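You operate a simulated robot arm through the tools that you are given. There is no shell and no other tool.

Carry out the task below with a simulated robot arm. There is one attempt and no reset: what you move stays moved.

Task
Lay the glass plate from the black block on the teal tin and warm it till the glass mists.
Fine: slider at 60; the tin stays on pad 3; switch that pad off once the mist shows.

Only the result counts: the job must be done as asked and must still hold three seconds after the hand-in. Knocking over, shifting, dropping, spilling or breaking anything else fails it.

Robot
A 6-joint arm with a two-finger gripper, fixed in place. Base frame: the origin is at the foot of the arm, x ahead of it, y to its left, z up. Units: mm, degrees, N and s.
It reaches about 1298 mm from its shoulder. Its first joint turns from -149.0 to 149.0 degrees. Payload 1.57 kg.
The TCP is the grasp point between the finger pads, 21 mm short of the fingertips. In the tool frame z runs along the fingers and y along their closing line. The gripper opens to 70 mm. The gripper's body begins 50 mm behind the TCP.
Orientation is told as [roll, pitch, yaw] about the base's x, y, z axes, in that order, counted from this pose: with the fingers straight down and closing along the base's y, the tool's x points along the base's -x, its y along +y and its z along -z.

Tools
- The arm moves only by the tool drive_tool. Its argument "targets" is a list of rows, each a list of 3 entries, a list of its own where there are three numbers: the turn, a rotation vector about the tool's x, y, z in units of 180 degrees (1.0 is 180 degrees), then the shift along the tool's x, y, z in units of 300 mm (1.0 is 300 mm), then the gripper command, from -1 (fully open) to 1 (shut), values between in proportion. In form: [[[rx, ry, rz], [x, y, z], jaw], ...]. A call has 1 to 20 rows; each row is the pose to reach, as a shift and turn from the pose commanded when the call began, along the tool's axes at that moment. A call with a number of a shift or a turn outside -1 to 1 is refused whole. Rows are played at 5 a second. More than 50 mm and 8.6 degrees between two rows, or a gripper value outside its range, and nothing of the call is played. Where a pose cannot be reached the arm comes as near as it can. A force on the tool above 40 N (or 10 N above the force at the start of the call, whichever is more), or a blocked arm, ends the call early, and 0.2 s more pass. The fingers move at their own pace and stop on an object; they squeeze with about 30 N. The grip force told is the motor's: it shows also when the fingers shut on nothing. Time passes only in rows, and 0.2 s behind the last, so rows that repeat a pose let the fingers close. The reply holds the time, the measured pose of the TCP, the force on the tool along the base axes, the opening and the grip force, in the units named above and with some noise, with the torque about the TCP (base axes, N m) and any sound that the robot's microphone picked up.
- Cameras (640 x 400 px; columns grow to the right, rows downward): "scene" is fixed at [220, 501.1, 1431.7]; the picture's right is [0.33, -0.95, 0.00], its down [-0.63, -0.22, -0.74] and it looks along [0.70, 0.24, -0.67] (base axes); focal length 323 px, centre (320, 200). "wrist" rides on the gripper at [79, 4, -81] in the tool frame; the picture's right is [-0.05, 1.00, 0.00], its down [-0.67, -0.04, -0.74] and it looks along [-0.74, -0.04, 0.67] (tool axes); focal length 256 px, centre (320, 200). There is no depth. A picture from a camera that has moved, and an enlarged one, comes with that camera's place and axes in the base frame and with its lens.
- camera(camera): a new picture of that camera. It takes no simulated time.
- lift_body(by): slides the trunk up (or, below 0, down) by that many mm; the arm rides with it, the base frame stays. It gives what a move gives, with no picture.
- enlarge(camera, box): a new picture of the part [left, top, right, bottom] of that camera's present view, enlarged. It takes no simulated time.
- close_job(): hands the job in; it is judged then, once.

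Places have to be worked out from the pictures, the camera data and where the tool is seen. Open the gripper and draw the arm clear of the work before you hand the job in, unless the task says otherwise.

The tools are called as a command line: name --argument value ..., lists and objects as JSON in quotes. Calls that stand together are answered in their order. drive_tool: Moves the arm, as the interface text tells. Its arguments: {"type":"object","properties":{"targets":{"type":"array","items":{"type":"array"}}},"required":["targets"]} The other tools are called the same way: lift_body (by) slides the trunk up or down; camera (camera) takes a picture; enlarge (camera, box) takes an enlarged picture of a part of a camera's view; close_job () hands the job in.

At the start:

```text
time_s: 0.0
eef_pos: [510.6, 493.5, 1229.7]
orientation: [0.0, 0.0, -0.1]
contact_force: [-0.2, 0.0, 0.3]
wrist_torque: [-0.01, -0.02, -0.03]
grip_width: 70.0
finger_force: 0.0
trunk travel left (down, up): [-911.0, 59.0]
```

scene: 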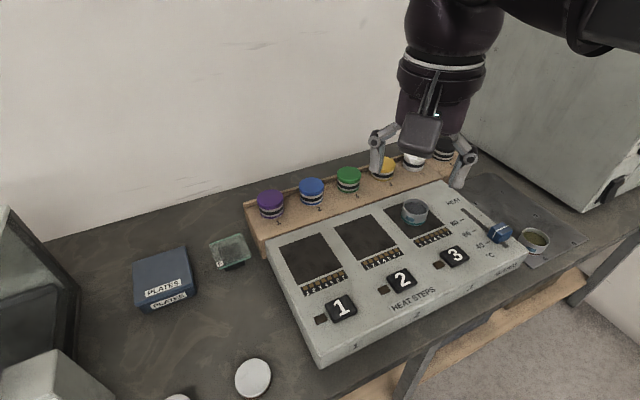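
wrist: 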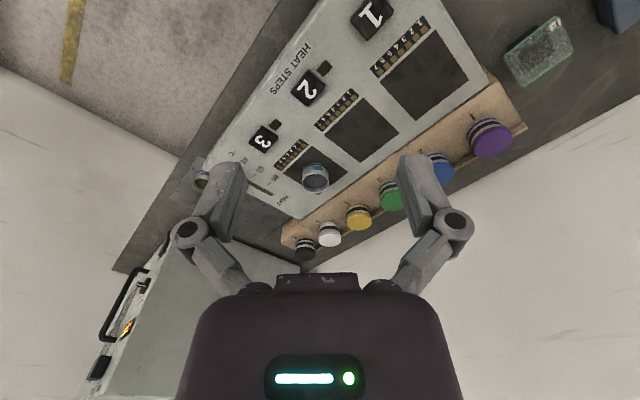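

The pictures show a three-pad heater with the tin on pad 3, a slider on the right, and a glass plate on a small block left of the panel. I'll look closer before moving.

enlarge --camera "scene" --box '[360, 160, 560, 285]'

enlarge --camera "scene" --box '[120, 210, 280, 310]'

enlarge --camera "scene" --box '[240, 180, 440, 305]'

enlarge --camera "wrist" --box '[480, 0, 640, 100]'

enlarge --camera "wrist" --box '[180, 60, 380, 185]'

```text
3.20 times, centred on (460, 222) of scene
camera zoom: at [220.0, 501.1, 1431.7], right [0.33, -0.95, 0.0], down [-0.63, -0.22, -0.74], along [0.7, 0.24, -0.67], focal length 1032 px, centre (-128, 128)
```

zoom: 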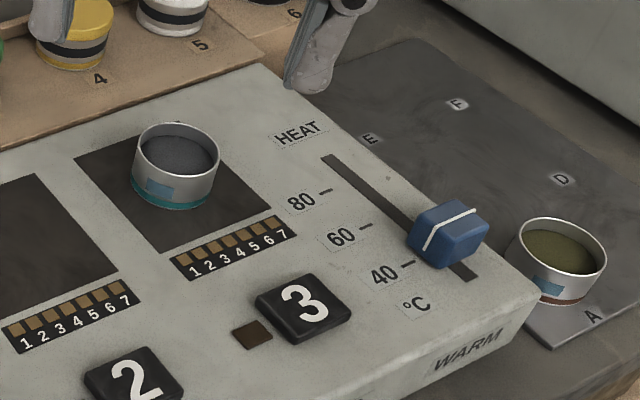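

```text
4.00 times, centred on (200, 260) of scene
camera zoom: at [220.0, 501.1, 1431.7], right [0.33, -0.95, 0.0], down [-0.63, -0.22, -0.74], along [0.7, 0.24, -0.67], focal length 1291 px, centre (800, -40)
```

zoom: 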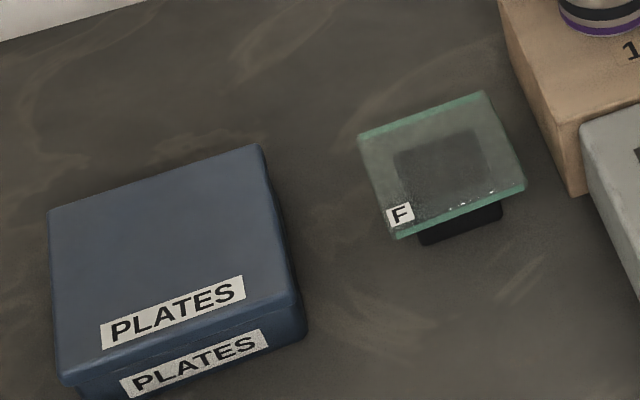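

```text
3.20 times, centred on (340, 242) of scene
camera zoom: at [220.0, 501.1, 1431.7], right [0.33, -0.95, 0.0], down [-0.63, -0.22, -0.74], along [0.7, 0.24, -0.67], focal length 1032 px, centre (256, 64)
```

zoom: 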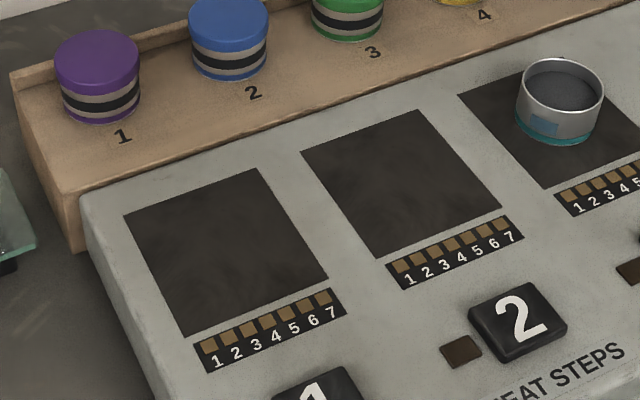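

```text
4.00 times, centred on (560, 50) of wrist
camera zoom: at [430.4, 498.0, 1310.6], right [0.05, 1.0, 0.0], down [0.67, -0.04, 0.74], along [0.74, -0.04, -0.67], focal length 1024 px, centre (-640, 800)
```

zoom: 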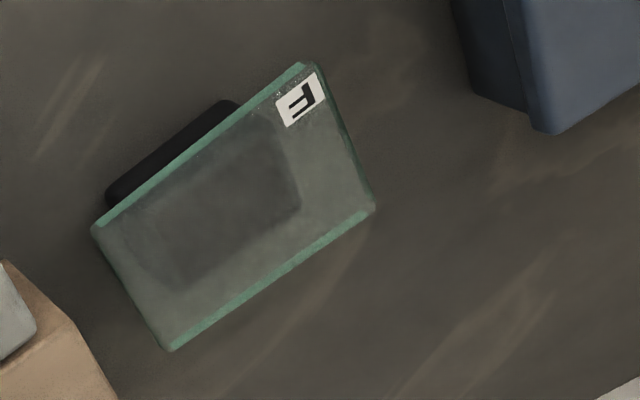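

```text
3.20 times, centred on (280, 122) of wrist
camera zoom: at [430.4, 498.0, 1310.6], right [0.05, 1.0, 0.0], down [0.67, -0.04, 0.74], along [0.74, -0.04, -0.67], focal length 819 px, centre (448, 448)
```

zoom: 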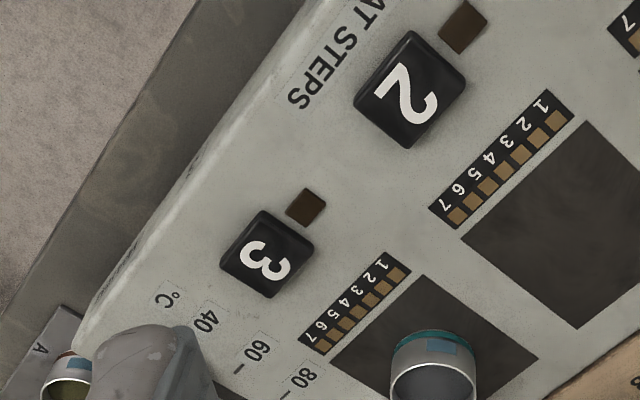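

The plate triangulates to about (600, 851, 847) and the tin top to about (826, 468, 900). I'll move the wrist camera towards the plate for a better view, staying well above everything.

drive_tool --targets '[[[0, 0, 0], [0.029, 0.121, 0.054], -1], [[0, 0, 0], [0.058, 0.242, 0.108], -1], [[0, 0, 0], [0.087, 0.363, 0.162], -1], [[0, 0, 0], [0.117, 0.483, 0.217], -1], [[0, 0, 0], [0.146, 0.604, 0.271], -1], [[0, 0, 0], [0.175, 0.725, 0.325], -1], [[0, 0, 0], [0.204, 0.846, 0.379], -1], [[0, 0, 0], [0.233, 0.967, 0.433], -1]]'

camera --camera "wrist"

camera --camera "scene"

```text
time_s: 1.8
eef_pos: [439.7, 782.2, 1229.7]
orientation: [-0.1, 0.1, 0.0]
contact_force: [-0.1, 0.3, -0.8]
wrist_torque: [0.06, 0.01, -0.03]
grip_width: 69.9
finger_force: 0.0
out of reach, approached as far as the arm can: row 1, 2, 3, 4, 5, 6, 7, 8
trunk travel left (down, up): [-911.0, 59.0]
```

```text
taken
camera wrist: at [359.1, 786.9, 1310.0], right [0.05, 1.0, 0.0], down [0.67, -0.04, 0.75], along [0.74, -0.04, -0.67], focal length 256 px, centre (320, 200)
```

wrist: 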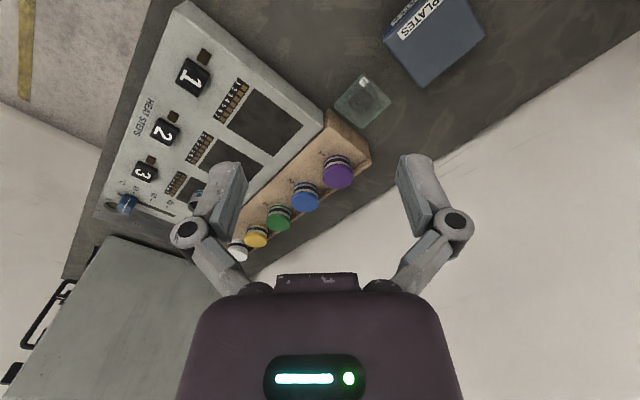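

```text
taken
```

scene: 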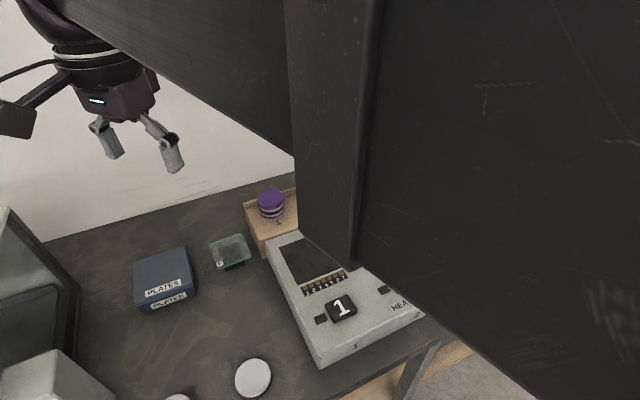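

The arm would not go below z 1229.7 at this trunk height, so the trunk must come down. I lower it by 130 mm and check.

lift_body --by -130

camera --camera "wrist"

camera --camera "scene"

```text
time_s: 3.4
eef_pos: [439.6, 781.2, 1098.8]
orientation: [0.1, 0.0, 0.1]
contact_force: [0.2, -0.5, 0.1]
wrist_torque: [-0.01, 0.0, -0.02]
grip_width: 69.9
finger_force: 0.2
trunk travel left (down, up): [-781.0, 189.0]
```

```text
taken
camera wrist: at [359.6, 785.2, 1180.6], right [0.05, 1.0, 0.0], down [0.67, -0.04, 0.75], along [0.74, -0.04, -0.67], focal length 256 px, centre (320, 200)
```

wrist: 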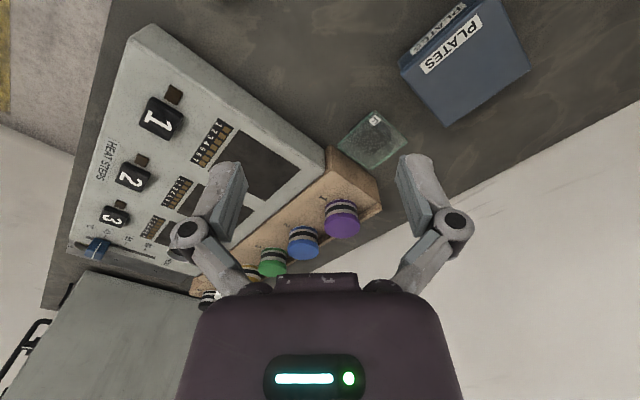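

```text
taken
```

scene: 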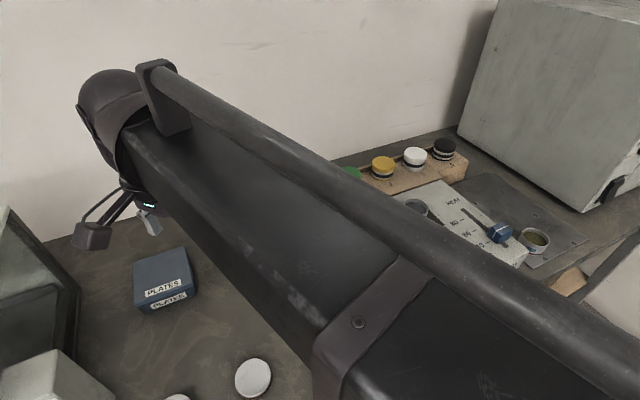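

The trunk move carried the TCP down cleanly to z 1099. Now I test a small arm move down, and sideways towards viewing position, to learn what the arm itself can do.

drive_tool --targets '[[[0, 0, 0], [0, 0, 0.1], -1], [[0, 0, 0], [0, 0, 0.2], -1]]'

```text
time_s: 4.0
eef_pos: [439.9, 780.8, 1100.5]
orientation: [0.0, 0.0, 0.0]
contact_force: [-0.9, 0.2, 0.1]
wrist_torque: [-0.01, 0.01, 0.01]
grip_width: 69.7
finger_force: 0.1
out of reach, approached as far as the arm can: row 1, 2
trunk travel left (down, up): [-781.0, 189.0]
```

Arm can't go down at all here; I test whether it can go up, and whether it can tilt.

drive_tool --targets '[[[0, 0, 0], [0, 0, -0.05], -1], [[0, 0, 0], [0, 0, -0.1], -1]]'

drive_tool --targets '[[[0, 0.02, 0], [0, 0, 0], -1], [[0, 0.04, 0], [0, 0, 0], -1]]'

```text
time_s: 4.6
eef_pos: [439.0, 782.0, 1099.7]
orientation: [0.1, 0.0, -0.1]
contact_force: [0.1, -0.1, -0.3]
wrist_torque: [-0.02, 0.03, -0.01]
grip_width: 70.0
finger_force: 0.1
out of reach, approached as far as the arm can: row 1, 2
trunk travel left (down, up): [-781.0, 189.0]
```

```text
time_s: 5.2
eef_pos: [440.2, 781.3, 1099.7]
orientation: [0.0, 7.2, 0.0]
contact_force: [-0.9, -0.1, 0.1]
wrist_torque: [0.03, 0.0, -0.01]
grip_width: 70.0
finger_force: 0.1
trunk travel left (down, up): [-781.0, 189.0]
```

The arm behaves like a SCARA: height comes from the trunk and tilt from the wrist. I undo the tilt, move over in y and drop the trunk to view the plate closely.

drive_tool --targets '[[[0, -0.02, 0], [0, 0, 0], -1], [[0, -0.04, 0], [0, 0, 0], -1]]'

drive_tool --targets '[[[0, 0, 0], [0, 0.1, 0], -1], [[0, 0, 0], [0, 0.2, 0], -1], [[0, 0, 0], [0, 0.235, 0], -1]]'

lift_body --by -110

camera --camera "wrist"

camera --camera "scene"

```text
time_s: 5.8
eef_pos: [440.6, 781.6, 1099.2]
orientation: [0.1, -0.1, 0.0]
contact_force: [0.3, 0.6, -0.4]
wrist_torque: [0.01, 0.02, 0.0]
grip_width: 70.1
finger_force: 0.1
trunk travel left (down, up): [-781.0, 189.0]
```

```text
time_s: 6.6
eef_pos: [441.1, 851.6, 1099.4]
orientation: [-0.1, 0.0, 0.0]
contact_force: [-0.4, -0.3, -0.2]
wrist_torque: [-0.01, -0.02, 0.03]
grip_width: 70.1
finger_force: 0.1
trunk travel left (down, up): [-781.0, 189.0]
```

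```text
time_s: 8.0
eef_pos: [439.9, 851.6, 989.6]
orientation: [-0.1, -0.1, 0.0]
contact_force: [0.6, 0.2, -0.6]
wrist_torque: [-0.04, 0.01, -0.04]
grip_width: 70.1
finger_force: 0.1
trunk travel left (down, up): [-671.0, 299.0]
```

```text
taken
camera wrist: at [361.0, 855.0, 1070.7], right [0.05, 1.0, 0.0], down [0.67, -0.04, 0.75], along [0.74, -0.04, -0.67], focal length 256 px, centre (320, 200)
```

wrist: 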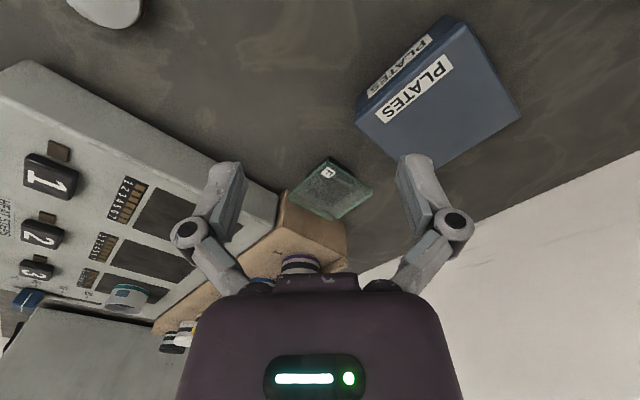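

```text
taken
```

scene: 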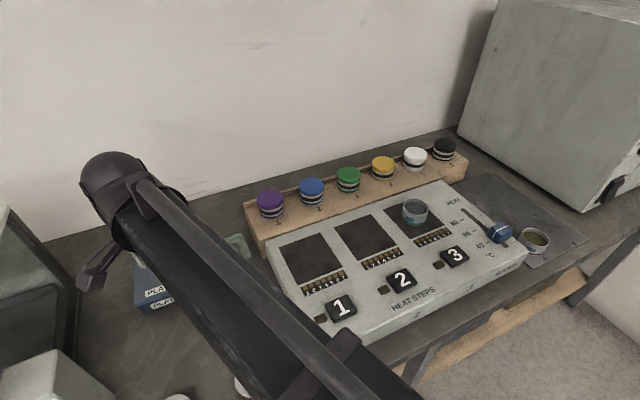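

The plate is near the view centre; I enlarge it to measure its size, the block and the overhang.

enlarge --camera "wrist" --box '[265, 140, 393, 220]'

enlarge --camera "wrist" --box '[0, 140, 240, 290]'

```text
5.00 times, centred on (329, 180) of wrist
camera zoom: at [361.0, 855.0, 1070.7], right [0.05, 1.0, 0.0], down [0.67, -0.04, 0.75], along [0.74, -0.04, -0.67], focal length 1280 px, centre (275, 300)
```

zoom: 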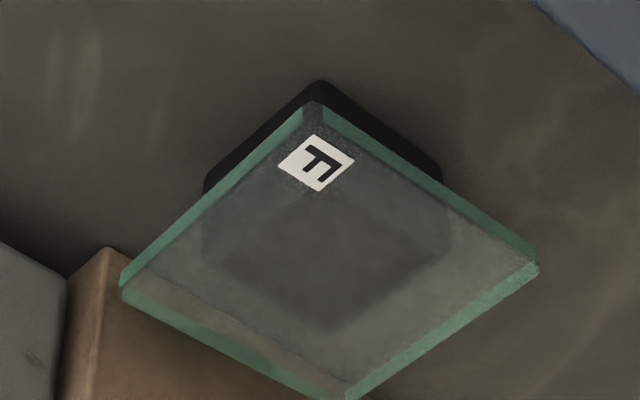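

```text
2.67 times, centred on (120, 215) of wrist
camera zoom: at [361.0, 855.0, 1070.7], right [0.05, 1.0, 0.0], down [0.67, -0.04, 0.75], along [0.74, -0.04, -0.67], focal length 683 px, centre (853, 160)
```

zoom: 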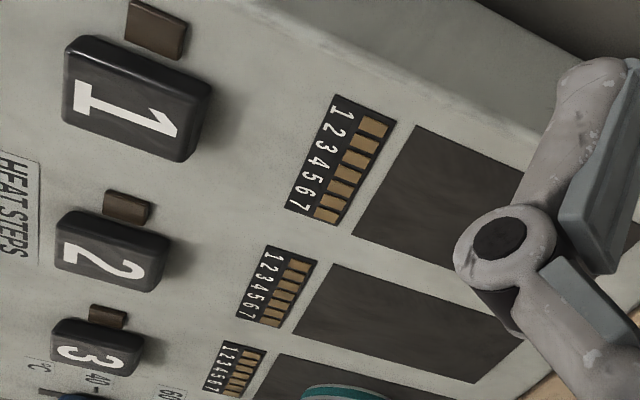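

The plate looks about 72–75 mm square at z ~847 with roughly 15 mm overhang over a ~40 mm block. I need better accuracy, so I take a second view 60 mm lower for parallax.

lift_body --by -60

camera --camera "wrist"

enlarge --camera "wrist" --box '[265, 180, 425, 280]'

```text
time_s: 9.0
eef_pos: [441.4, 851.4, 930.2]
orientation: [0.1, 0.1, 0.0]
contact_force: [-0.5, -0.8, 0.3]
wrist_torque: [0.03, 0.02, 0.0]
grip_width: 69.9
finger_force: 0.0
trunk travel left (down, up): [-611.0, 359.0]
```

```text
taken
camera wrist: at [361.0, 855.0, 1010.7], right [0.05, 1.0, 0.0], down [0.67, -0.04, 0.74], along [0.74, -0.04, -0.67], focal length 256 px, centre (320, 200)
```

wrist: 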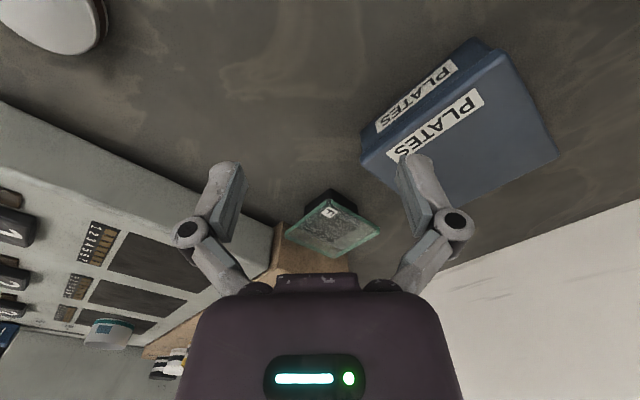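

```text
4.00 times, centred on (345, 230) of wrist
camera zoom: at [361.0, 855.0, 1010.7], right [0.05, 1.0, 0.0], down [0.67, -0.04, 0.74], along [0.74, -0.04, -0.67], focal length 1024 px, centre (220, 80)
```

zoom: 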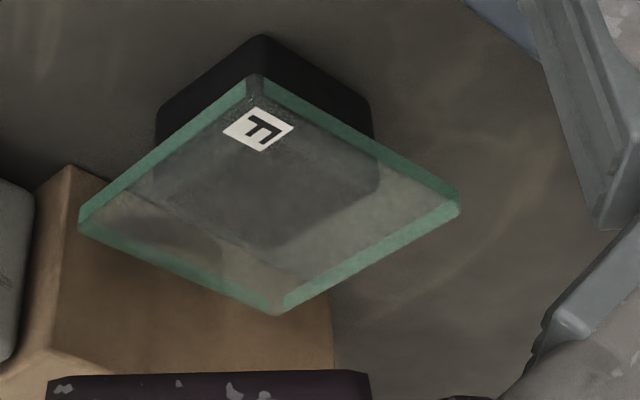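

Two views give plate top z≈847, side ≈75 mm (too wide for a 70 mm opening), block ≈37 mm tall, table ≈804. So I must pinch an overhanging edge with the tool horizontal; first I raise the trunk and test turning the tool (yaw to align with the table's 45° layout).

lift_body --by 170

drive_tool --targets '[[[0, 0, 0.042], [0, -0.1, 0], -1], [[0, 0, 0.084], [0, -0.2, 0], -1], [[0, 0, 0.126], [0, -0.3, 0], -1], [[0, 0, 0.168], [0, -0.4, 0], -1], [[0, 0, 0.21], [0, -0.5, 0], -1], [[0, 0, 0.25], [0, -0.5, 0], -1]]'

drive_tool --targets '[[[-0.045, 0, 0], [0, 0, 0], -1], [[-0.09, 0, 0], [0, 0, 0], -1], [[-0.135, 0, 0], [0, 0, 0], -1]]'

camera --camera "scene"

```text
time_s: 10.9
eef_pos: [441.1, 851.1, 1098.8]
orientation: [0.0, 0.1, 0.0]
contact_force: [-0.5, -0.9, -0.9]
wrist_torque: [0.02, 0.0, 0.01]
grip_width: 69.9
finger_force: 0.2
trunk travel left (down, up): [-781.0, 189.0]
```

```text
time_s: 12.3
eef_pos: [439.5, 700.5, 1099.7]
orientation: [0.0, -0.1, -44.9]
contact_force: [-0.4, -0.2, -0.1]
wrist_torque: [0.04, 0.01, 0.0]
grip_width: 70.2
finger_force: 0.1
trunk travel left (down, up): [-781.0, 189.0]
```

```text
time_s: 13.1
eef_pos: [440.0, 700.8, 1116.4]
orientation: [24.5, -0.1, -45.0]
contact_force: [-0.2, 0.1, 0.8]
wrist_torque: [-0.02, -0.03, -0.01]
grip_width: 70.0
finger_force: 0.0
out of reach, approached as far as the arm can: row 1, 2, 3
trunk travel left (down, up): [-781.0, 189.0]
```

```text
taken
```

scene: 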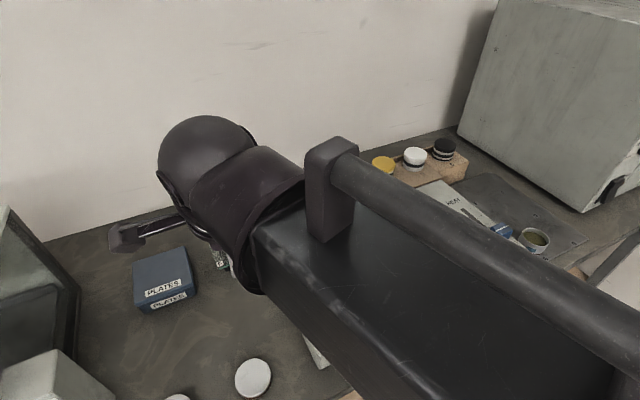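

Tilting works: the arm holds x, y and orientation, while z rises by about 187·(1−cos tilt), so the wrist pivot is ~187 mm above the TCP. I move forward along the table's depth direction and continue tilting to horizontal, high above the table.

drive_tool --targets '[[[0, 0, 0], [0, 0.114, 0.052], -1], [[0, 0, 0], [0, 0.228, 0.103], -1], [[0, 0, 0], [0, 0.342, 0.155], -1], [[0, 0, 0], [0, 0.456, 0.206], -1]]'

drive_tool --targets '[[[-0.0456, 0, 0], [0, 0, 0], -1], [[-0.0912, 0, 0], [0, 0, 0], -1], [[-0.1368, 0, 0], [0, 0, 0], -1], [[-0.1824, 0, 0], [0, 0, 0], -1], [[-0.228, 0, 0], [0, 0, 0], -1], [[-0.2736, 0, 0], [0, 0, 0], -1], [[-0.3192, 0, 0], [0, 0, 0], -1], [[-0.365, 0, 0], [0, 0, 0], -1]]'

camera --camera "scene"

camera --camera "wrist"

```text
time_s: 14.1
eef_pos: [545.3, 809.7, 1115.6]
orientation: [24.2, -0.1, -45.0]
contact_force: [0.4, -0.2, -0.8]
wrist_torque: [-0.03, 0.0, 0.04]
grip_width: 69.8
finger_force: 0.0
trunk travel left (down, up): [-781.0, 189.0]
```

```text
time_s: 15.9
eef_pos: [551.2, 803.4, 1278.3]
orientation: [88.1, -0.4, -44.7]
contact_force: [0.2, 0.5, -0.1]
wrist_torque: [0.01, -0.05, 0.0]
grip_width: 70.0
finger_force: 0.1
out of reach, approached as far as the arm can: row 1, 2, 3, 4, 5, 6, 7, 8
trunk travel left (down, up): [-781.0, 189.0]
```

```text
taken
```

scene: 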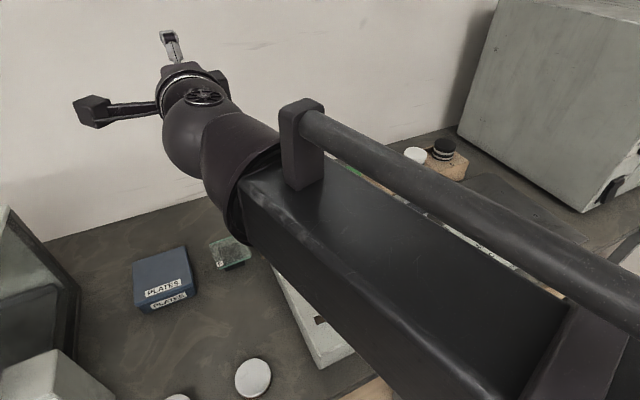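

```text
taken
camera wrist: at [436.7, 800.9, 1285.5], right [0.06, -0.01, 1.0], down [-0.05, -1.0, -0.01], along [1.0, -0.05, -0.06], focal length 256 px, centre (320, 200)
```

wrist: 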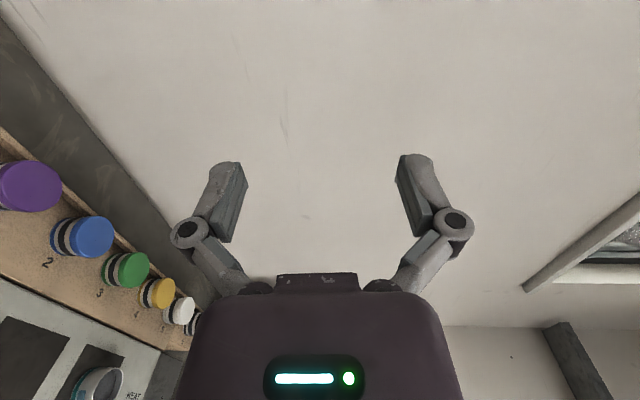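

Horizontal pose is reachable. From the picture the forearm hangs ~55–60 mm below the pivot, so for the pinch I'll use a modest downward tilt (~12–15°). I'll do the slider first: the ticks work out ~2 mm per degree along the slot, knob now near 40. Going back to vertical and moving toward the slider.

drive_tool --targets '[[[0.0445, 0, 0], [0, 0, 0], -1], [[0.089, 0, 0], [0, 0, 0], -1], [[0.1335, 0, 0], [0, 0, 0], -1], [[0.178, 0, 0], [0, 0, 0], -1], [[0.2225, 0, 0], [0, 0, 0], -1], [[0.267, 0, 0], [0, 0, 0], -1], [[0.3115, 0, 0], [0, 0, 0], -1], [[0.356, 0, 0], [0, 0, 0], -1], [[0.4005, 0, 0], [0, 0, 0], -1], [[0.445, 0, 0], [0, 0, 0], -1], [[0.49, 0, 0], [0, 0, 0], -1]]'

```text
time_s: 18.3
eef_pos: [550.1, 794.4, 1099.2]
orientation: [1.7, 0.0, -45.0]
contact_force: [-0.4, 0.0, 0.2]
wrist_torque: [0.03, 0.03, 0.01]
grip_width: 70.2
finger_force: 0.0
out of reach, approached as far as the arm can: row 1, 2, 3, 4, 5, 6, 7, 8, 9, 10, 11
trunk travel left (down, up): [-781.0, 189.0]
```

Vertical within 1.7°, which I correct while moving; then I travel along −t and −n toward the slider in two calls at z≈1100.

drive_tool --targets '[[[0.0094, 0, 0], [0, 0, 0], -1], [[0.0094, 0, 0], [-0.13, -0.04, 0], -1], [[0.0094, 0, 0], [-0.26, -0.08, 0], -1], [[0.0094, 0, 0], [-0.39, -0.12, 0], -1], [[0.0094, 0, 0], [-0.52, -0.16, 0], -1], [[0.0094, 0, 0], [-0.65, -0.2, 0], -1], [[0.0094, 0, 0], [-0.78, -0.24, 0], -1], [[0.0094, 0, 0], [-0.91, -0.28, 0], -1]]'

camera --camera "wrist"

```text
time_s: 20.1
eef_pos: [683.4, 552.5, 1099.5]
orientation: [0.1, 0.0, -45.1]
contact_force: [0.5, 0.3, 0.7]
wrist_torque: [0.01, -0.01, 0.0]
grip_width: 70.3
finger_force: 0.1
trunk travel left (down, up): [-781.0, 189.0]
```

```text
taken
camera wrist: at [629.6, 611.1, 1180.7], right [0.74, 0.67, 0.0], down [0.45, -0.5, 0.74], along [0.5, -0.55, -0.67], focal length 256 px, centre (320, 200)
```

wrist: 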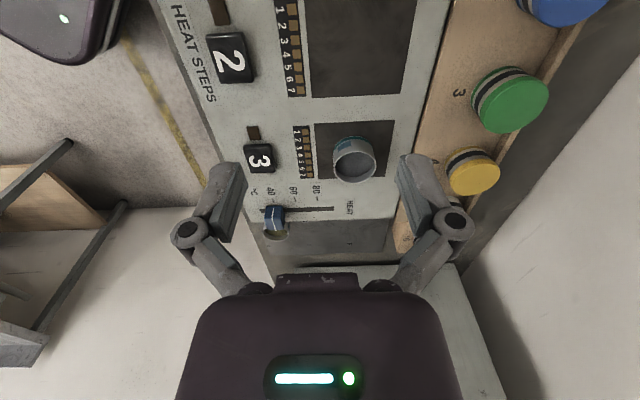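

Good aligned view of the panel. I enlarge the pad 3 / slider area.

enlarge --camera "wrist" --box '[235, 110, 411, 220]'

```text
3.64 times, centred on (323, 165) of wrist
camera zoom: at [629.6, 611.1, 1180.7], right [0.74, 0.67, 0.0], down [0.45, -0.5, 0.74], along [0.5, -0.55, -0.67], focal length 931 px, centre (309, 327)
```

zoom: 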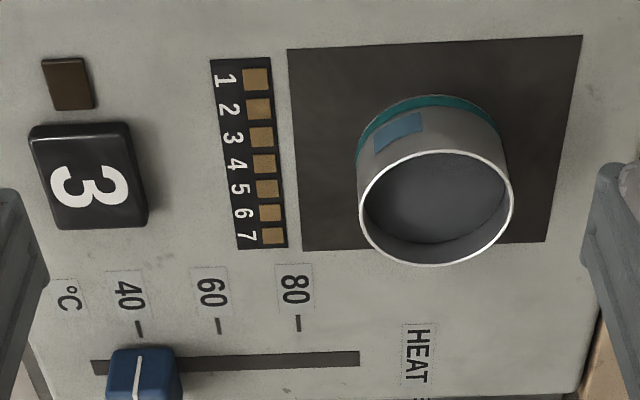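

I now locate: panel top z≈870, tick 60 at n≈815.3 (n=(x+y)/√2), knob at ≈40 with n≈774.5, t≈−380.5, top z≈892; tin rim centre ≈(828.5, 467.5, 900), Ø61. Moving above the knob with jaws closing along the slot.

drive_tool --targets '[[[0, 0, 0], [-0.137, -0.047, 0], -1], [[0, 0, 0], [-0.274, -0.094, 0], -1], [[0, 0, 0], [-0.411, -0.141, 0], -1], [[0, 0, 0], [-0.548, -0.188, 0], -1], [[0, 0, 0], [-0.685, -0.235, 0], -1], [[0, 0, 0], [-0.822, -0.282, 0], -1], [[0, 0, 0], [-0.9604, -0.3307, 0], -1]]'

lift_body --by -110

camera --camera "wrist"

camera --camera "scene"

```text
time_s: 21.7
eef_pos: [813.4, 281.1, 1099.8]
orientation: [0.1, 0.0, -45.0]
contact_force: [0.2, -0.1, -0.4]
wrist_torque: [0.0, 0.02, 0.01]
grip_width: 69.9
finger_force: 0.0
out of reach, approached as far as the arm can: row 7
trunk travel left (down, up): [-781.0, 189.0]
```

```text
time_s: 23.1
eef_pos: [813.2, 282.1, 989.0]
orientation: [0.1, 0.0, -45.1]
contact_force: [-0.2, -0.7, 0.3]
wrist_torque: [0.04, 0.01, 0.01]
grip_width: 70.0
finger_force: 0.0
trunk travel left (down, up): [-671.0, 299.0]
```

```text
taken
camera wrist: at [759.0, 340.5, 1070.7], right [0.74, 0.67, 0.0], down [0.44, -0.5, 0.74], along [0.5, -0.55, -0.67], focal length 256 px, centre (320, 200)
```

wrist: 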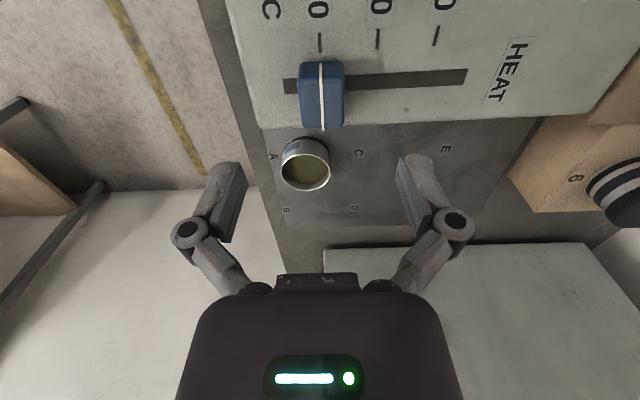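

```text
taken
```

scene: 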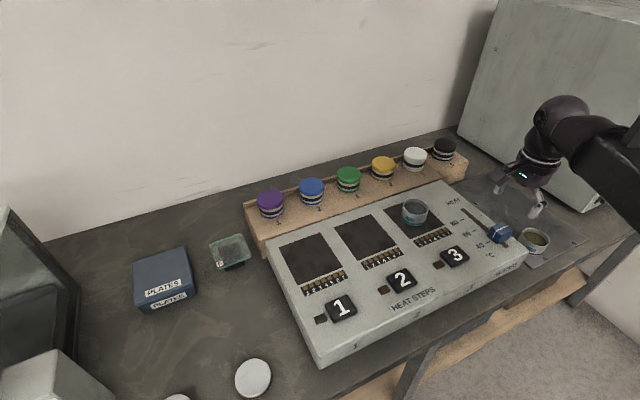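

The knob shows at n≈774.6, t≈−381, TCP is at n≈774, t≈−376 (arm limit stopped it 4 mm short across the slot, which is fine as the knob is long that way). Lowering around the knob in steps.

lift_body --by -60

camera --camera "wrist"

```text
time_s: 24.1
eef_pos: [812.7, 281.5, 929.2]
orientation: [0.1, 0.0, -45.0]
contact_force: [0.2, -0.8, -0.1]
wrist_torque: [0.01, 0.02, 0.01]
grip_width: 70.3
finger_force: 0.0
trunk travel left (down, up): [-611.0, 359.0]
```

```text
taken
camera wrist: at [759.0, 340.4, 1010.7], right [0.74, 0.67, 0.0], down [0.44, -0.5, 0.74], along [0.5, -0.55, -0.67], focal length 256 px, centre (320, 200)
```

wrist: 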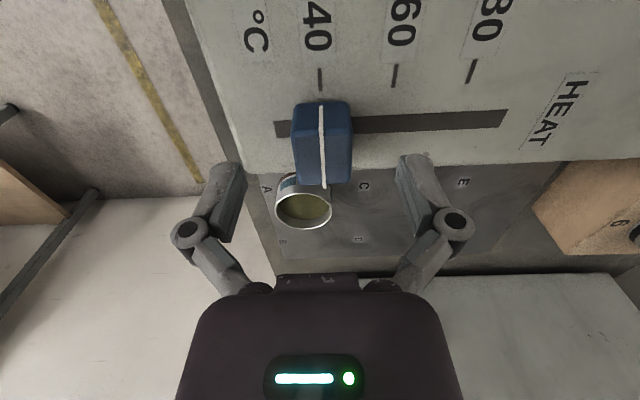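

Knob (~32 mm long) sits centred between the fingers. Lowering another 31 mm so tips are ~6 mm above the panel.

lift_body --by -31

camera --camera "wrist"

```text
time_s: 24.9
eef_pos: [812.3, 281.6, 898.4]
orientation: [0.1, 0.1, -44.9]
contact_force: [0.6, -0.6, -0.1]
wrist_torque: [-0.02, 0.01, 0.0]
grip_width: 69.9
finger_force: 0.0
trunk travel left (down, up): [-580.0, 390.0]
```

```text
taken
camera wrist: at [759.1, 340.4, 979.6], right [0.74, 0.67, 0.0], down [0.44, -0.5, 0.74], along [0.5, -0.55, -0.67], focal length 256 px, centre (320, 200)
```

wrist: 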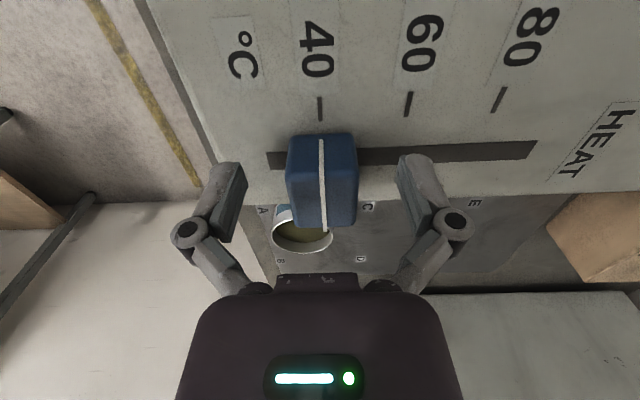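

Fingers straddle the knob; closing on it.

drive_tool --targets '[[[0, 0, 0], [0, 0, 0], 0.3], [[0, 0, 0], [0, 0, 0], 1], [[0, 0, 0], [0, 0, 0], 1], [[0, 0, 0], [0, 0, 0], 1]]'

camera --camera "wrist"

```text
time_s: 25.9
eef_pos: [813.5, 282.9, 898.5]
orientation: [0.2, 0.1, -45.1]
contact_force: [8.2, 4.9, 11.4]
wrist_torque: [0.12, -0.15, -0.01]
grip_width: 31.4
finger_force: 32.6
trunk travel left (down, up): [-580.0, 390.0]
```

```text
taken
camera wrist: at [759.3, 340.8, 980.0], right [0.74, 0.67, 0.0], down [0.44, -0.5, 0.75], along [0.5, -0.55, -0.67], focal length 256 px, centre (320, 200)
```

wrist: 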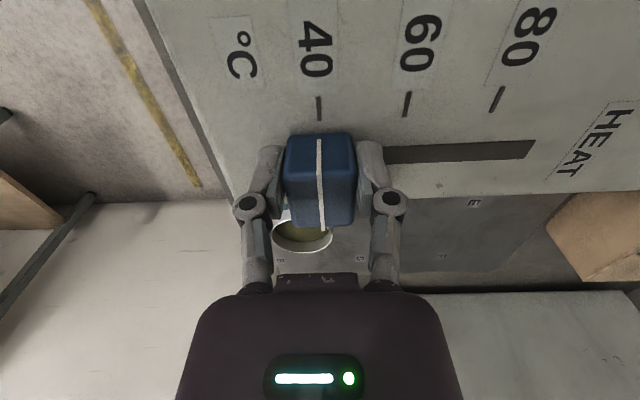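

Gripped at 31.4 mm with TCP n≈775. Sliding +40 mm along the slot toward 60 in small steps.

drive_tool --targets '[[[0, 0, 0], [0, 0.022, 0], 1], [[0, 0, 0], [0, 0.044, 0], 1], [[0, 0, 0], [0, 0.066, 0], 1], [[0, 0, 0], [0, 0.088, 0], 1], [[0, 0, 0], [0, 0.11, 0], 1], [[0, 0, 0], [0, 0.1337, 0], 1], [[0, 0, 0], [0, 0.1337, 0], 1]]'

camera --camera "wrist"

enlarge --camera "wrist" --box '[240, 60, 400, 160]'

enlarge --camera "scene" --box '[440, 180, 560, 255]'

```text
time_s: 27.5
eef_pos: [841.4, 309.6, 899.0]
orientation: [0.2, 0.0, -45.0]
contact_force: [1.4, 1.0, 6.1]
wrist_torque: [0.08, -0.07, -0.03]
grip_width: 31.5
finger_force: 32.0
trunk travel left (down, up): [-580.0, 390.0]
```

```text
taken
camera wrist: at [786.9, 368.4, 979.9], right [0.74, 0.67, 0.0], down [0.44, -0.5, 0.74], along [0.5, -0.55, -0.67], focal length 256 px, centre (320, 200)
```

wrist: 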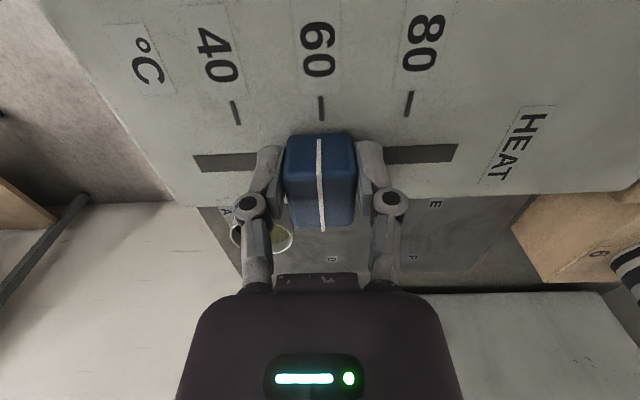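

```text
4.00 times, centred on (320, 110) of wrist
camera zoom: at [786.9, 368.4, 979.9], right [0.74, 0.67, 0.0], down [0.44, -0.5, 0.74], along [0.5, -0.55, -0.67], focal length 1024 px, centre (320, 560)
```

zoom: 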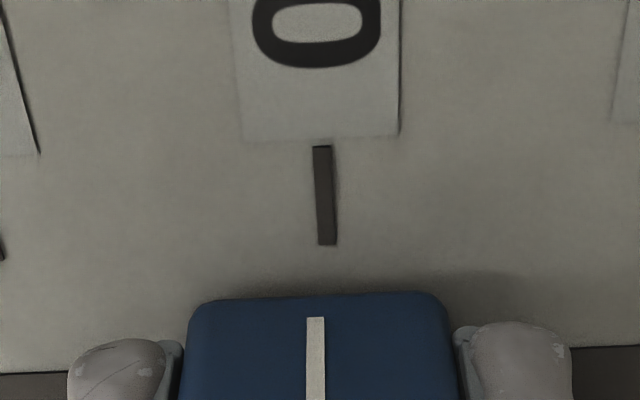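

```text
5.33 times, centred on (500, 218) of scene
camera zoom: at [220.0, 501.1, 1431.7], right [0.33, -0.95, 0.0], down [-0.63, -0.22, -0.74], along [0.7, 0.24, -0.67], focal length 1721 px, centre (-640, 107)
```

zoom: 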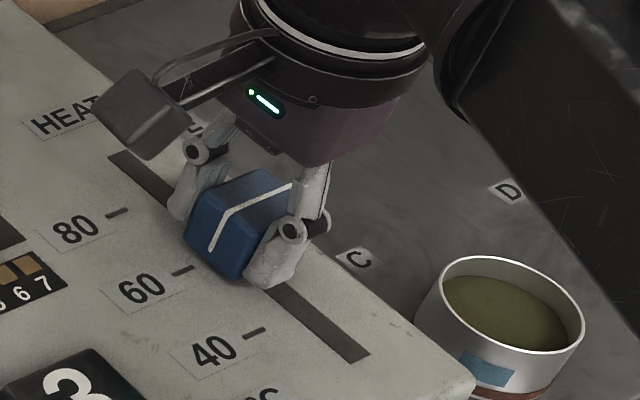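

Knob appears at ~60. I enlarge further to check the white line against the 60 tick.

enlarge --camera "scene" --box '[460, 210, 508, 240]'

enlarge --camera "wrist" --box '[280, 90, 376, 150]'

```text
13.33 times, centred on (484, 225) of scene
camera zoom: at [220.0, 501.1, 1431.7], right [0.33, -0.95, 0.0], down [-0.63, -0.22, -0.74], along [0.7, 0.24, -0.67], focal length 4302 px, centre (-1867, -133)
```

zoom: 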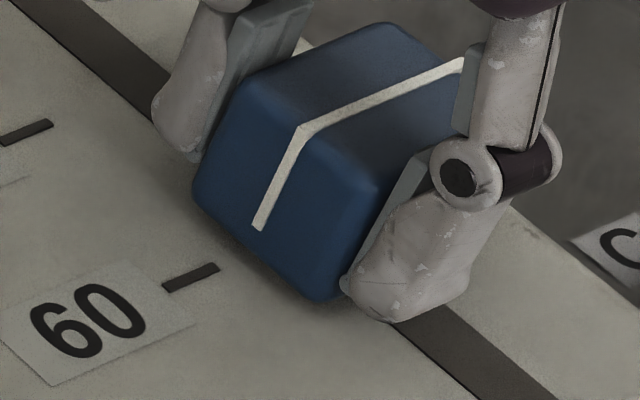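

```text
6.67 times, centred on (328, 120) of wrist
camera zoom: at [786.9, 368.4, 979.9], right [0.74, 0.67, 0.0], down [0.44, -0.5, 0.74], along [0.5, -0.55, -0.67], focal length 1707 px, centre (267, 733)
```

zoom: 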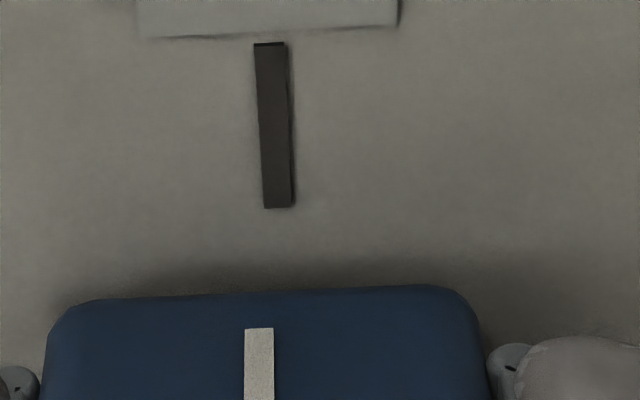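

Cross-checking both views, the white line sits about 1.6 mm short of the 60 tick (≈59.2). Nudging +1.6 mm along the slot.

drive_tool --targets '[[[0, 0, 0], [0, 0.0053, 0], 1], [[0, 0, 0], [0, 0.0053, 0], 1]]'

enlarge --camera "scene" --box '[460, 210, 508, 240]'

enlarge --camera "wrist" --box '[280, 90, 376, 150]'

```text
time_s: 28.1
eef_pos: [842.0, 310.2, 898.9]
orientation: [0.2, 0.0, -45.0]
contact_force: [0.1, 0.3, 5.0]
wrist_torque: [0.0, -0.02, -0.01]
grip_width: 31.5
finger_force: 31.9
trunk travel left (down, up): [-580.0, 390.0]
```

```text
13.33 times, centred on (484, 225) of scene
camera zoom: at [220.0, 501.1, 1431.7], right [0.33, -0.95, 0.0], down [-0.63, -0.22, -0.74], along [0.7, 0.24, -0.67], focal length 4302 px, centre (-1867, -133)
```

zoom: 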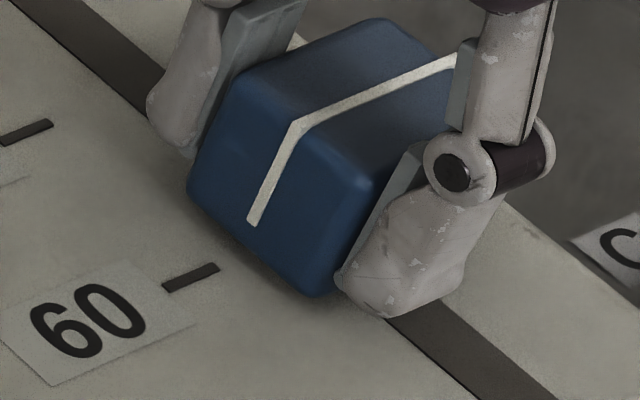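

```text
6.67 times, centred on (328, 120) of wrist
camera zoom: at [787.9, 369.3, 979.9], right [0.74, 0.67, 0.0], down [0.44, -0.5, 0.74], along [0.5, -0.55, -0.67], focal length 1707 px, centre (267, 733)
```

zoom: 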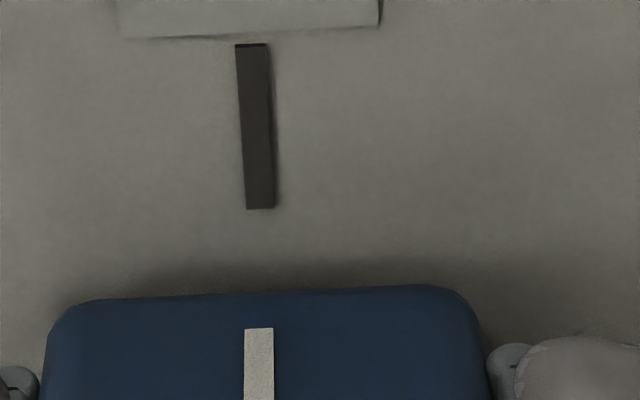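

Now the line and tick agree within ~0.5 mm (≈59.8–60). Opening the fingers and raising.

drive_tool --targets '[[[0, 0, 0], [0, 0, 0], -0.3], [[0, 0, 0], [0, 0, 0], -1], [[0, 0, 0], [0, 0, 0], -1]]'

lift_body --by 100

camera --camera "wrist"

enlarge --camera "scene" --box '[460, 210, 508, 240]'

```text
time_s: 28.9
eef_pos: [841.8, 310.1, 898.6]
orientation: [0.0, 0.0, -45.0]
contact_force: [-0.1, 0.2, -0.5]
wrist_torque: [-0.01, 0.0, -0.01]
grip_width: 69.9
finger_force: 0.0
trunk travel left (down, up): [-580.0, 390.0]
```

```text
time_s: 30.2
eef_pos: [842.2, 311.1, 998.0]
orientation: [0.1, 0.0, -45.0]
contact_force: [-0.2, -0.3, 0.0]
wrist_torque: [-0.01, 0.03, 0.02]
grip_width: 70.1
finger_force: 0.0
trunk travel left (down, up): [-680.0, 290.0]
```

```text
taken
camera wrist: at [788.4, 369.6, 1079.5], right [0.74, 0.67, 0.0], down [0.45, -0.5, 0.74], along [0.5, -0.55, -0.67], focal length 256 px, centre (320, 200)
```

wrist: 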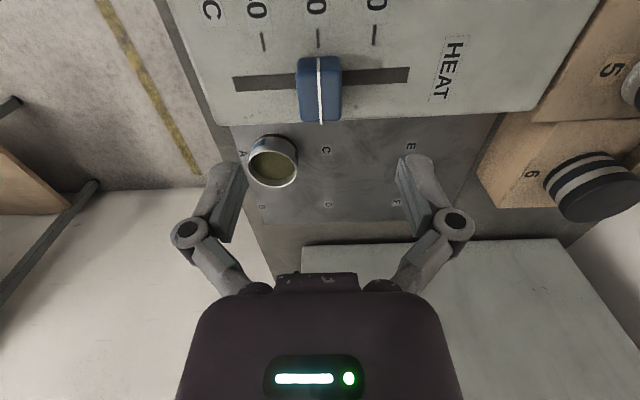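

```text
13.33 times, centred on (484, 225) of scene
camera zoom: at [220.0, 501.1, 1431.7], right [0.33, -0.95, 0.0], down [-0.63, -0.22, -0.74], along [0.7, 0.24, -0.67], focal length 4302 px, centre (-1867, -133)
```

zoom: 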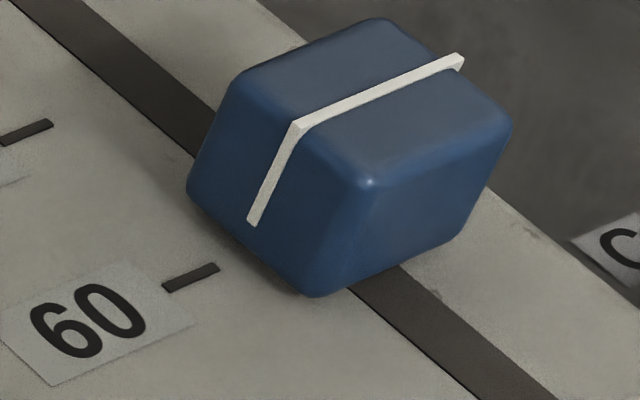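

Slider is set and the knob stayed put. Next the plate: raise to travel height and go to a point in front of the plate (n≈925, t≈180).

lift_body --by 100

drive_tool --targets '[[[0, 0, 0], [0.132, 0.026, 0], -1], [[0, 0, 0], [0.264, 0.052, 0], -1], [[0, 0, 0], [0.396, 0.078, 0], -1], [[0, 0, 0], [0.528, 0.104, 0], -1], [[0, 0, 0], [0.66, 0.13, 0], -1], [[0, 0, 0], [0.792, 0.156, 0], -1], [[0, 0, 0], [0.926, 0.182, 0], -1]]'

drive_tool --targets '[[[0, 0, 0], [0.132, 0.026, 0], -1], [[0, 0, 0], [0.264, 0.052, 0], -1], [[0, 0, 0], [0.396, 0.078, 0], -1], [[0, 0, 0], [0.528, 0.104, 0], -1], [[0, 0, 0], [0.66, 0.13, 0], -1], [[0, 0, 0], [0.792, 0.156, 0], -1], [[0, 0, 0], [0.926, 0.183, 0], -1]]'

```text
time_s: 31.6
eef_pos: [842.6, 311.7, 1099.0]
orientation: [0.2, 0.0, -45.0]
contact_force: [-0.6, 0.0, -0.2]
wrist_torque: [0.0, 0.02, -0.01]
grip_width: 69.8
finger_force: 0.0
trunk travel left (down, up): [-780.0, 190.0]
```

```text
time_s: 33.2
eef_pos: [685.7, 547.6, 1099.0]
orientation: [0.1, -0.1, -44.9]
contact_force: [-0.1, 0.5, -0.5]
wrist_torque: [-0.03, 0.02, 0.02]
grip_width: 69.8
finger_force: 0.1
trunk travel left (down, up): [-780.0, 190.0]
```

```text
time_s: 34.8
eef_pos: [525.3, 784.9, 1097.7]
orientation: [0.1, 0.0, -44.9]
contact_force: [0.6, 0.3, 0.5]
wrist_torque: [0.0, 0.0, 0.02]
grip_width: 70.2
finger_force: 0.1
trunk travel left (down, up): [-780.0, 190.0]
```

Now tilt the tool to 76° from vertical (14° below horizontal) here, high above the table.

drive_tool --targets '[[[-0.0422, 0, 0], [0, 0, 0], -1], [[-0.0844, 0, 0], [0, 0, 0], -1], [[-0.1267, 0, 0], [0, 0, 0], -1], [[-0.1689, 0, 0], [0, 0, 0], -1], [[-0.2111, 0, 0], [0, 0, 0], -1], [[-0.2533, 0, 0], [0, 0, 0], -1], [[-0.2956, 0, 0], [0, 0, 0], -1], [[-0.3378, 0, 0], [0, 0, 0], -1], [[-0.38, 0, 0], [0, 0, 0], -1], [[-0.4222, 0, 0], [0, 0, 0], -1]]'

lift_body --by -220

camera --camera "scene"

camera --camera "wrist"

```text
time_s: 37.0
eef_pos: [528.7, 781.6, 1239.4]
orientation: [76.2, 0.0, -45.0]
contact_force: [-0.2, 1.0, 0.6]
wrist_torque: [0.02, 0.03, 0.02]
grip_width: 69.9
finger_force: 0.2
out of reach, approached as far as the arm can: row 2, 3, 4, 5, 6, 7, 8, 9, 10
trunk travel left (down, up): [-780.0, 190.0]
```

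```text
time_s: 39.3
eef_pos: [528.8, 781.4, 1020.0]
orientation: [76.2, 0.0, -45.0]
contact_force: [-0.3, 0.0, -0.2]
wrist_torque: [-0.01, -0.02, 0.0]
grip_width: 69.8
finger_force: 0.0
trunk travel left (down, up): [-560.0, 410.0]
```

```text
taken
```

scene: 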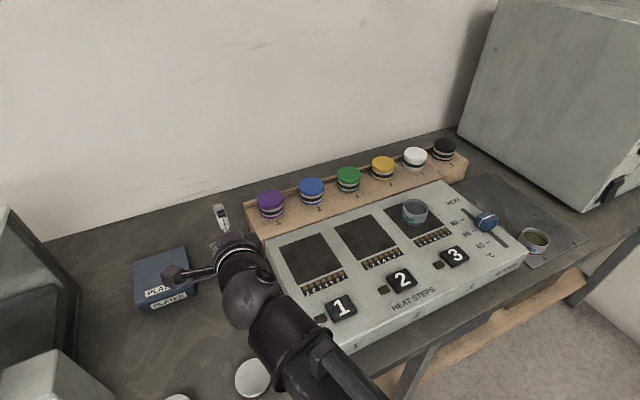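

```text
taken
camera wrist: at [417.5, 782.2, 1043.4], right [0.21, 0.13, 0.97], down [-0.05, -0.99, 0.15], along [0.98, -0.07, -0.2], focal length 256 px, centre (320, 200)
```

wrist: 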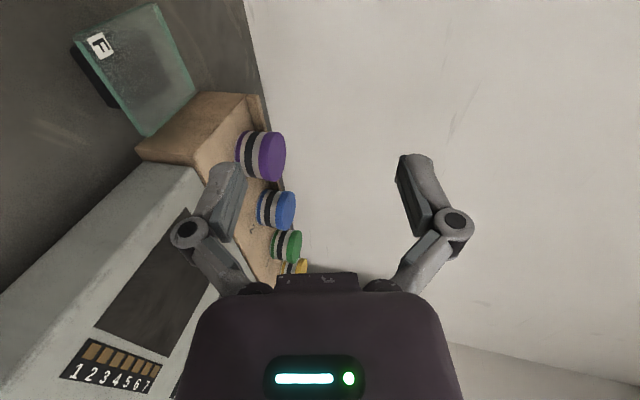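

The arm is clear. I enlarge the scene picture to measure the wrist and forearm footprint relative to the panel.

enlarge --camera "scene" --box '[140, 190, 460, 390]'

enlarge --camera "scene" --box '[200, 320, 328, 400]'

```text
2.00 times, centred on (300, 290) of scene
camera zoom: at [220.0, 501.1, 1431.7], right [0.33, -0.95, 0.0], down [-0.63, -0.22, -0.74], along [0.7, 0.24, -0.67], focal length 645 px, centre (360, 20)
```

zoom: 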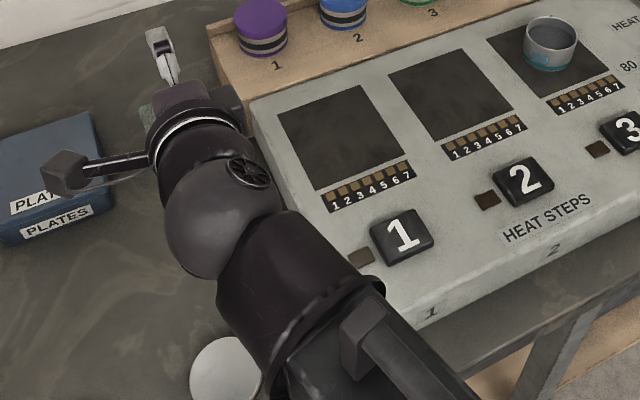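

```text
5.00 times, centred on (264, 360) of scene
camera zoom: at [220.0, 501.1, 1431.7], right [0.33, -0.95, 0.0], down [-0.63, -0.22, -0.74], along [0.7, 0.24, -0.67], focal length 1613 px, centre (600, -600)
```

zoom: 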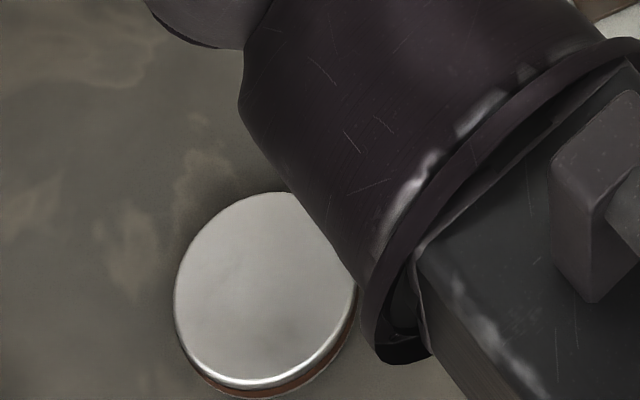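

Wrist parts have ~42 mm radius, so a 12° down-tilt clears the table and, turning azimuth to 40°, clears the panel's left edge. I adjust orientation (azimuth 40°, tilt 78°) and shift a little left.

drive_tool --targets '[[[-0.01, -0.027, 0.0066], [0.0307, 0, 0], -1], [[-0.01, -0.027, 0.0066], [0.0307, 0, 0], 0.257], [[-0.01, -0.027, 0.0066], [0.0307, 0, 0], 0.257]]'

lift_body --by -100

camera --camera "wrist"

camera --camera "scene"

```text
time_s: 40.1
eef_pos: [522.9, 789.3, 1026.1]
orientation: [77.7, 0.1, -50.1]
contact_force: [-0.2, 0.2, -0.9]
wrist_torque: [0.01, 0.01, 0.02]
grip_width: 26.0
finger_force: 0.1
out of reach, approached as far as the arm can: row 1, 2, 3
trunk travel left (down, up): [-560.0, 410.0]
```

```text
time_s: 41.4
eef_pos: [522.3, 789.2, 924.7]
orientation: [77.7, 0.1, -50.0]
contact_force: [0.2, -0.6, 0.4]
wrist_torque: [0.02, 0.03, 0.02]
grip_width: 25.8
finger_force: 0.1
trunk travel left (down, up): [-460.0, 510.0]
```

```text
taken
camera wrist: at [410.3, 799.1, 946.5], right [0.2, 0.09, 0.98], down [-0.14, -0.98, 0.12], along [0.97, -0.16, -0.18], focal length 256 px, centre (320, 200)
```

wrist: 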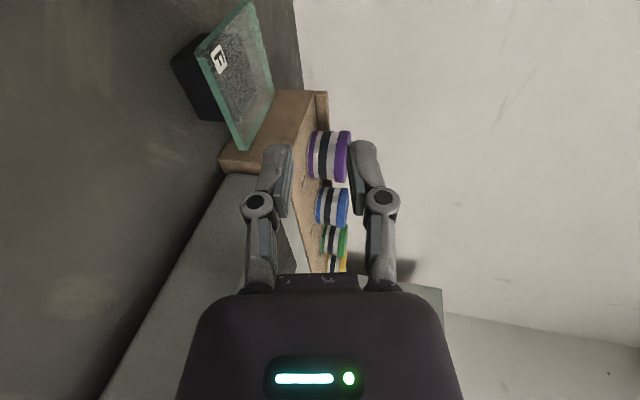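

```text
taken
```

scene: 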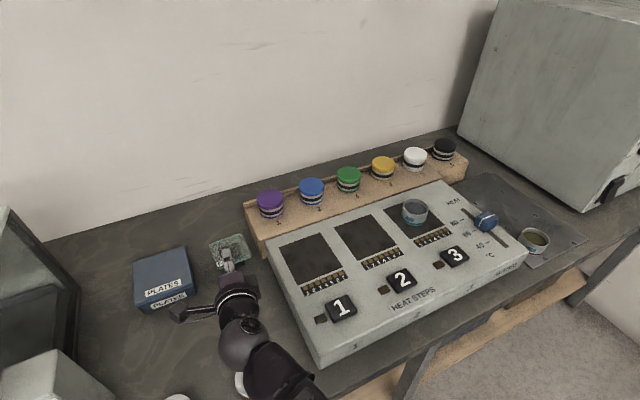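

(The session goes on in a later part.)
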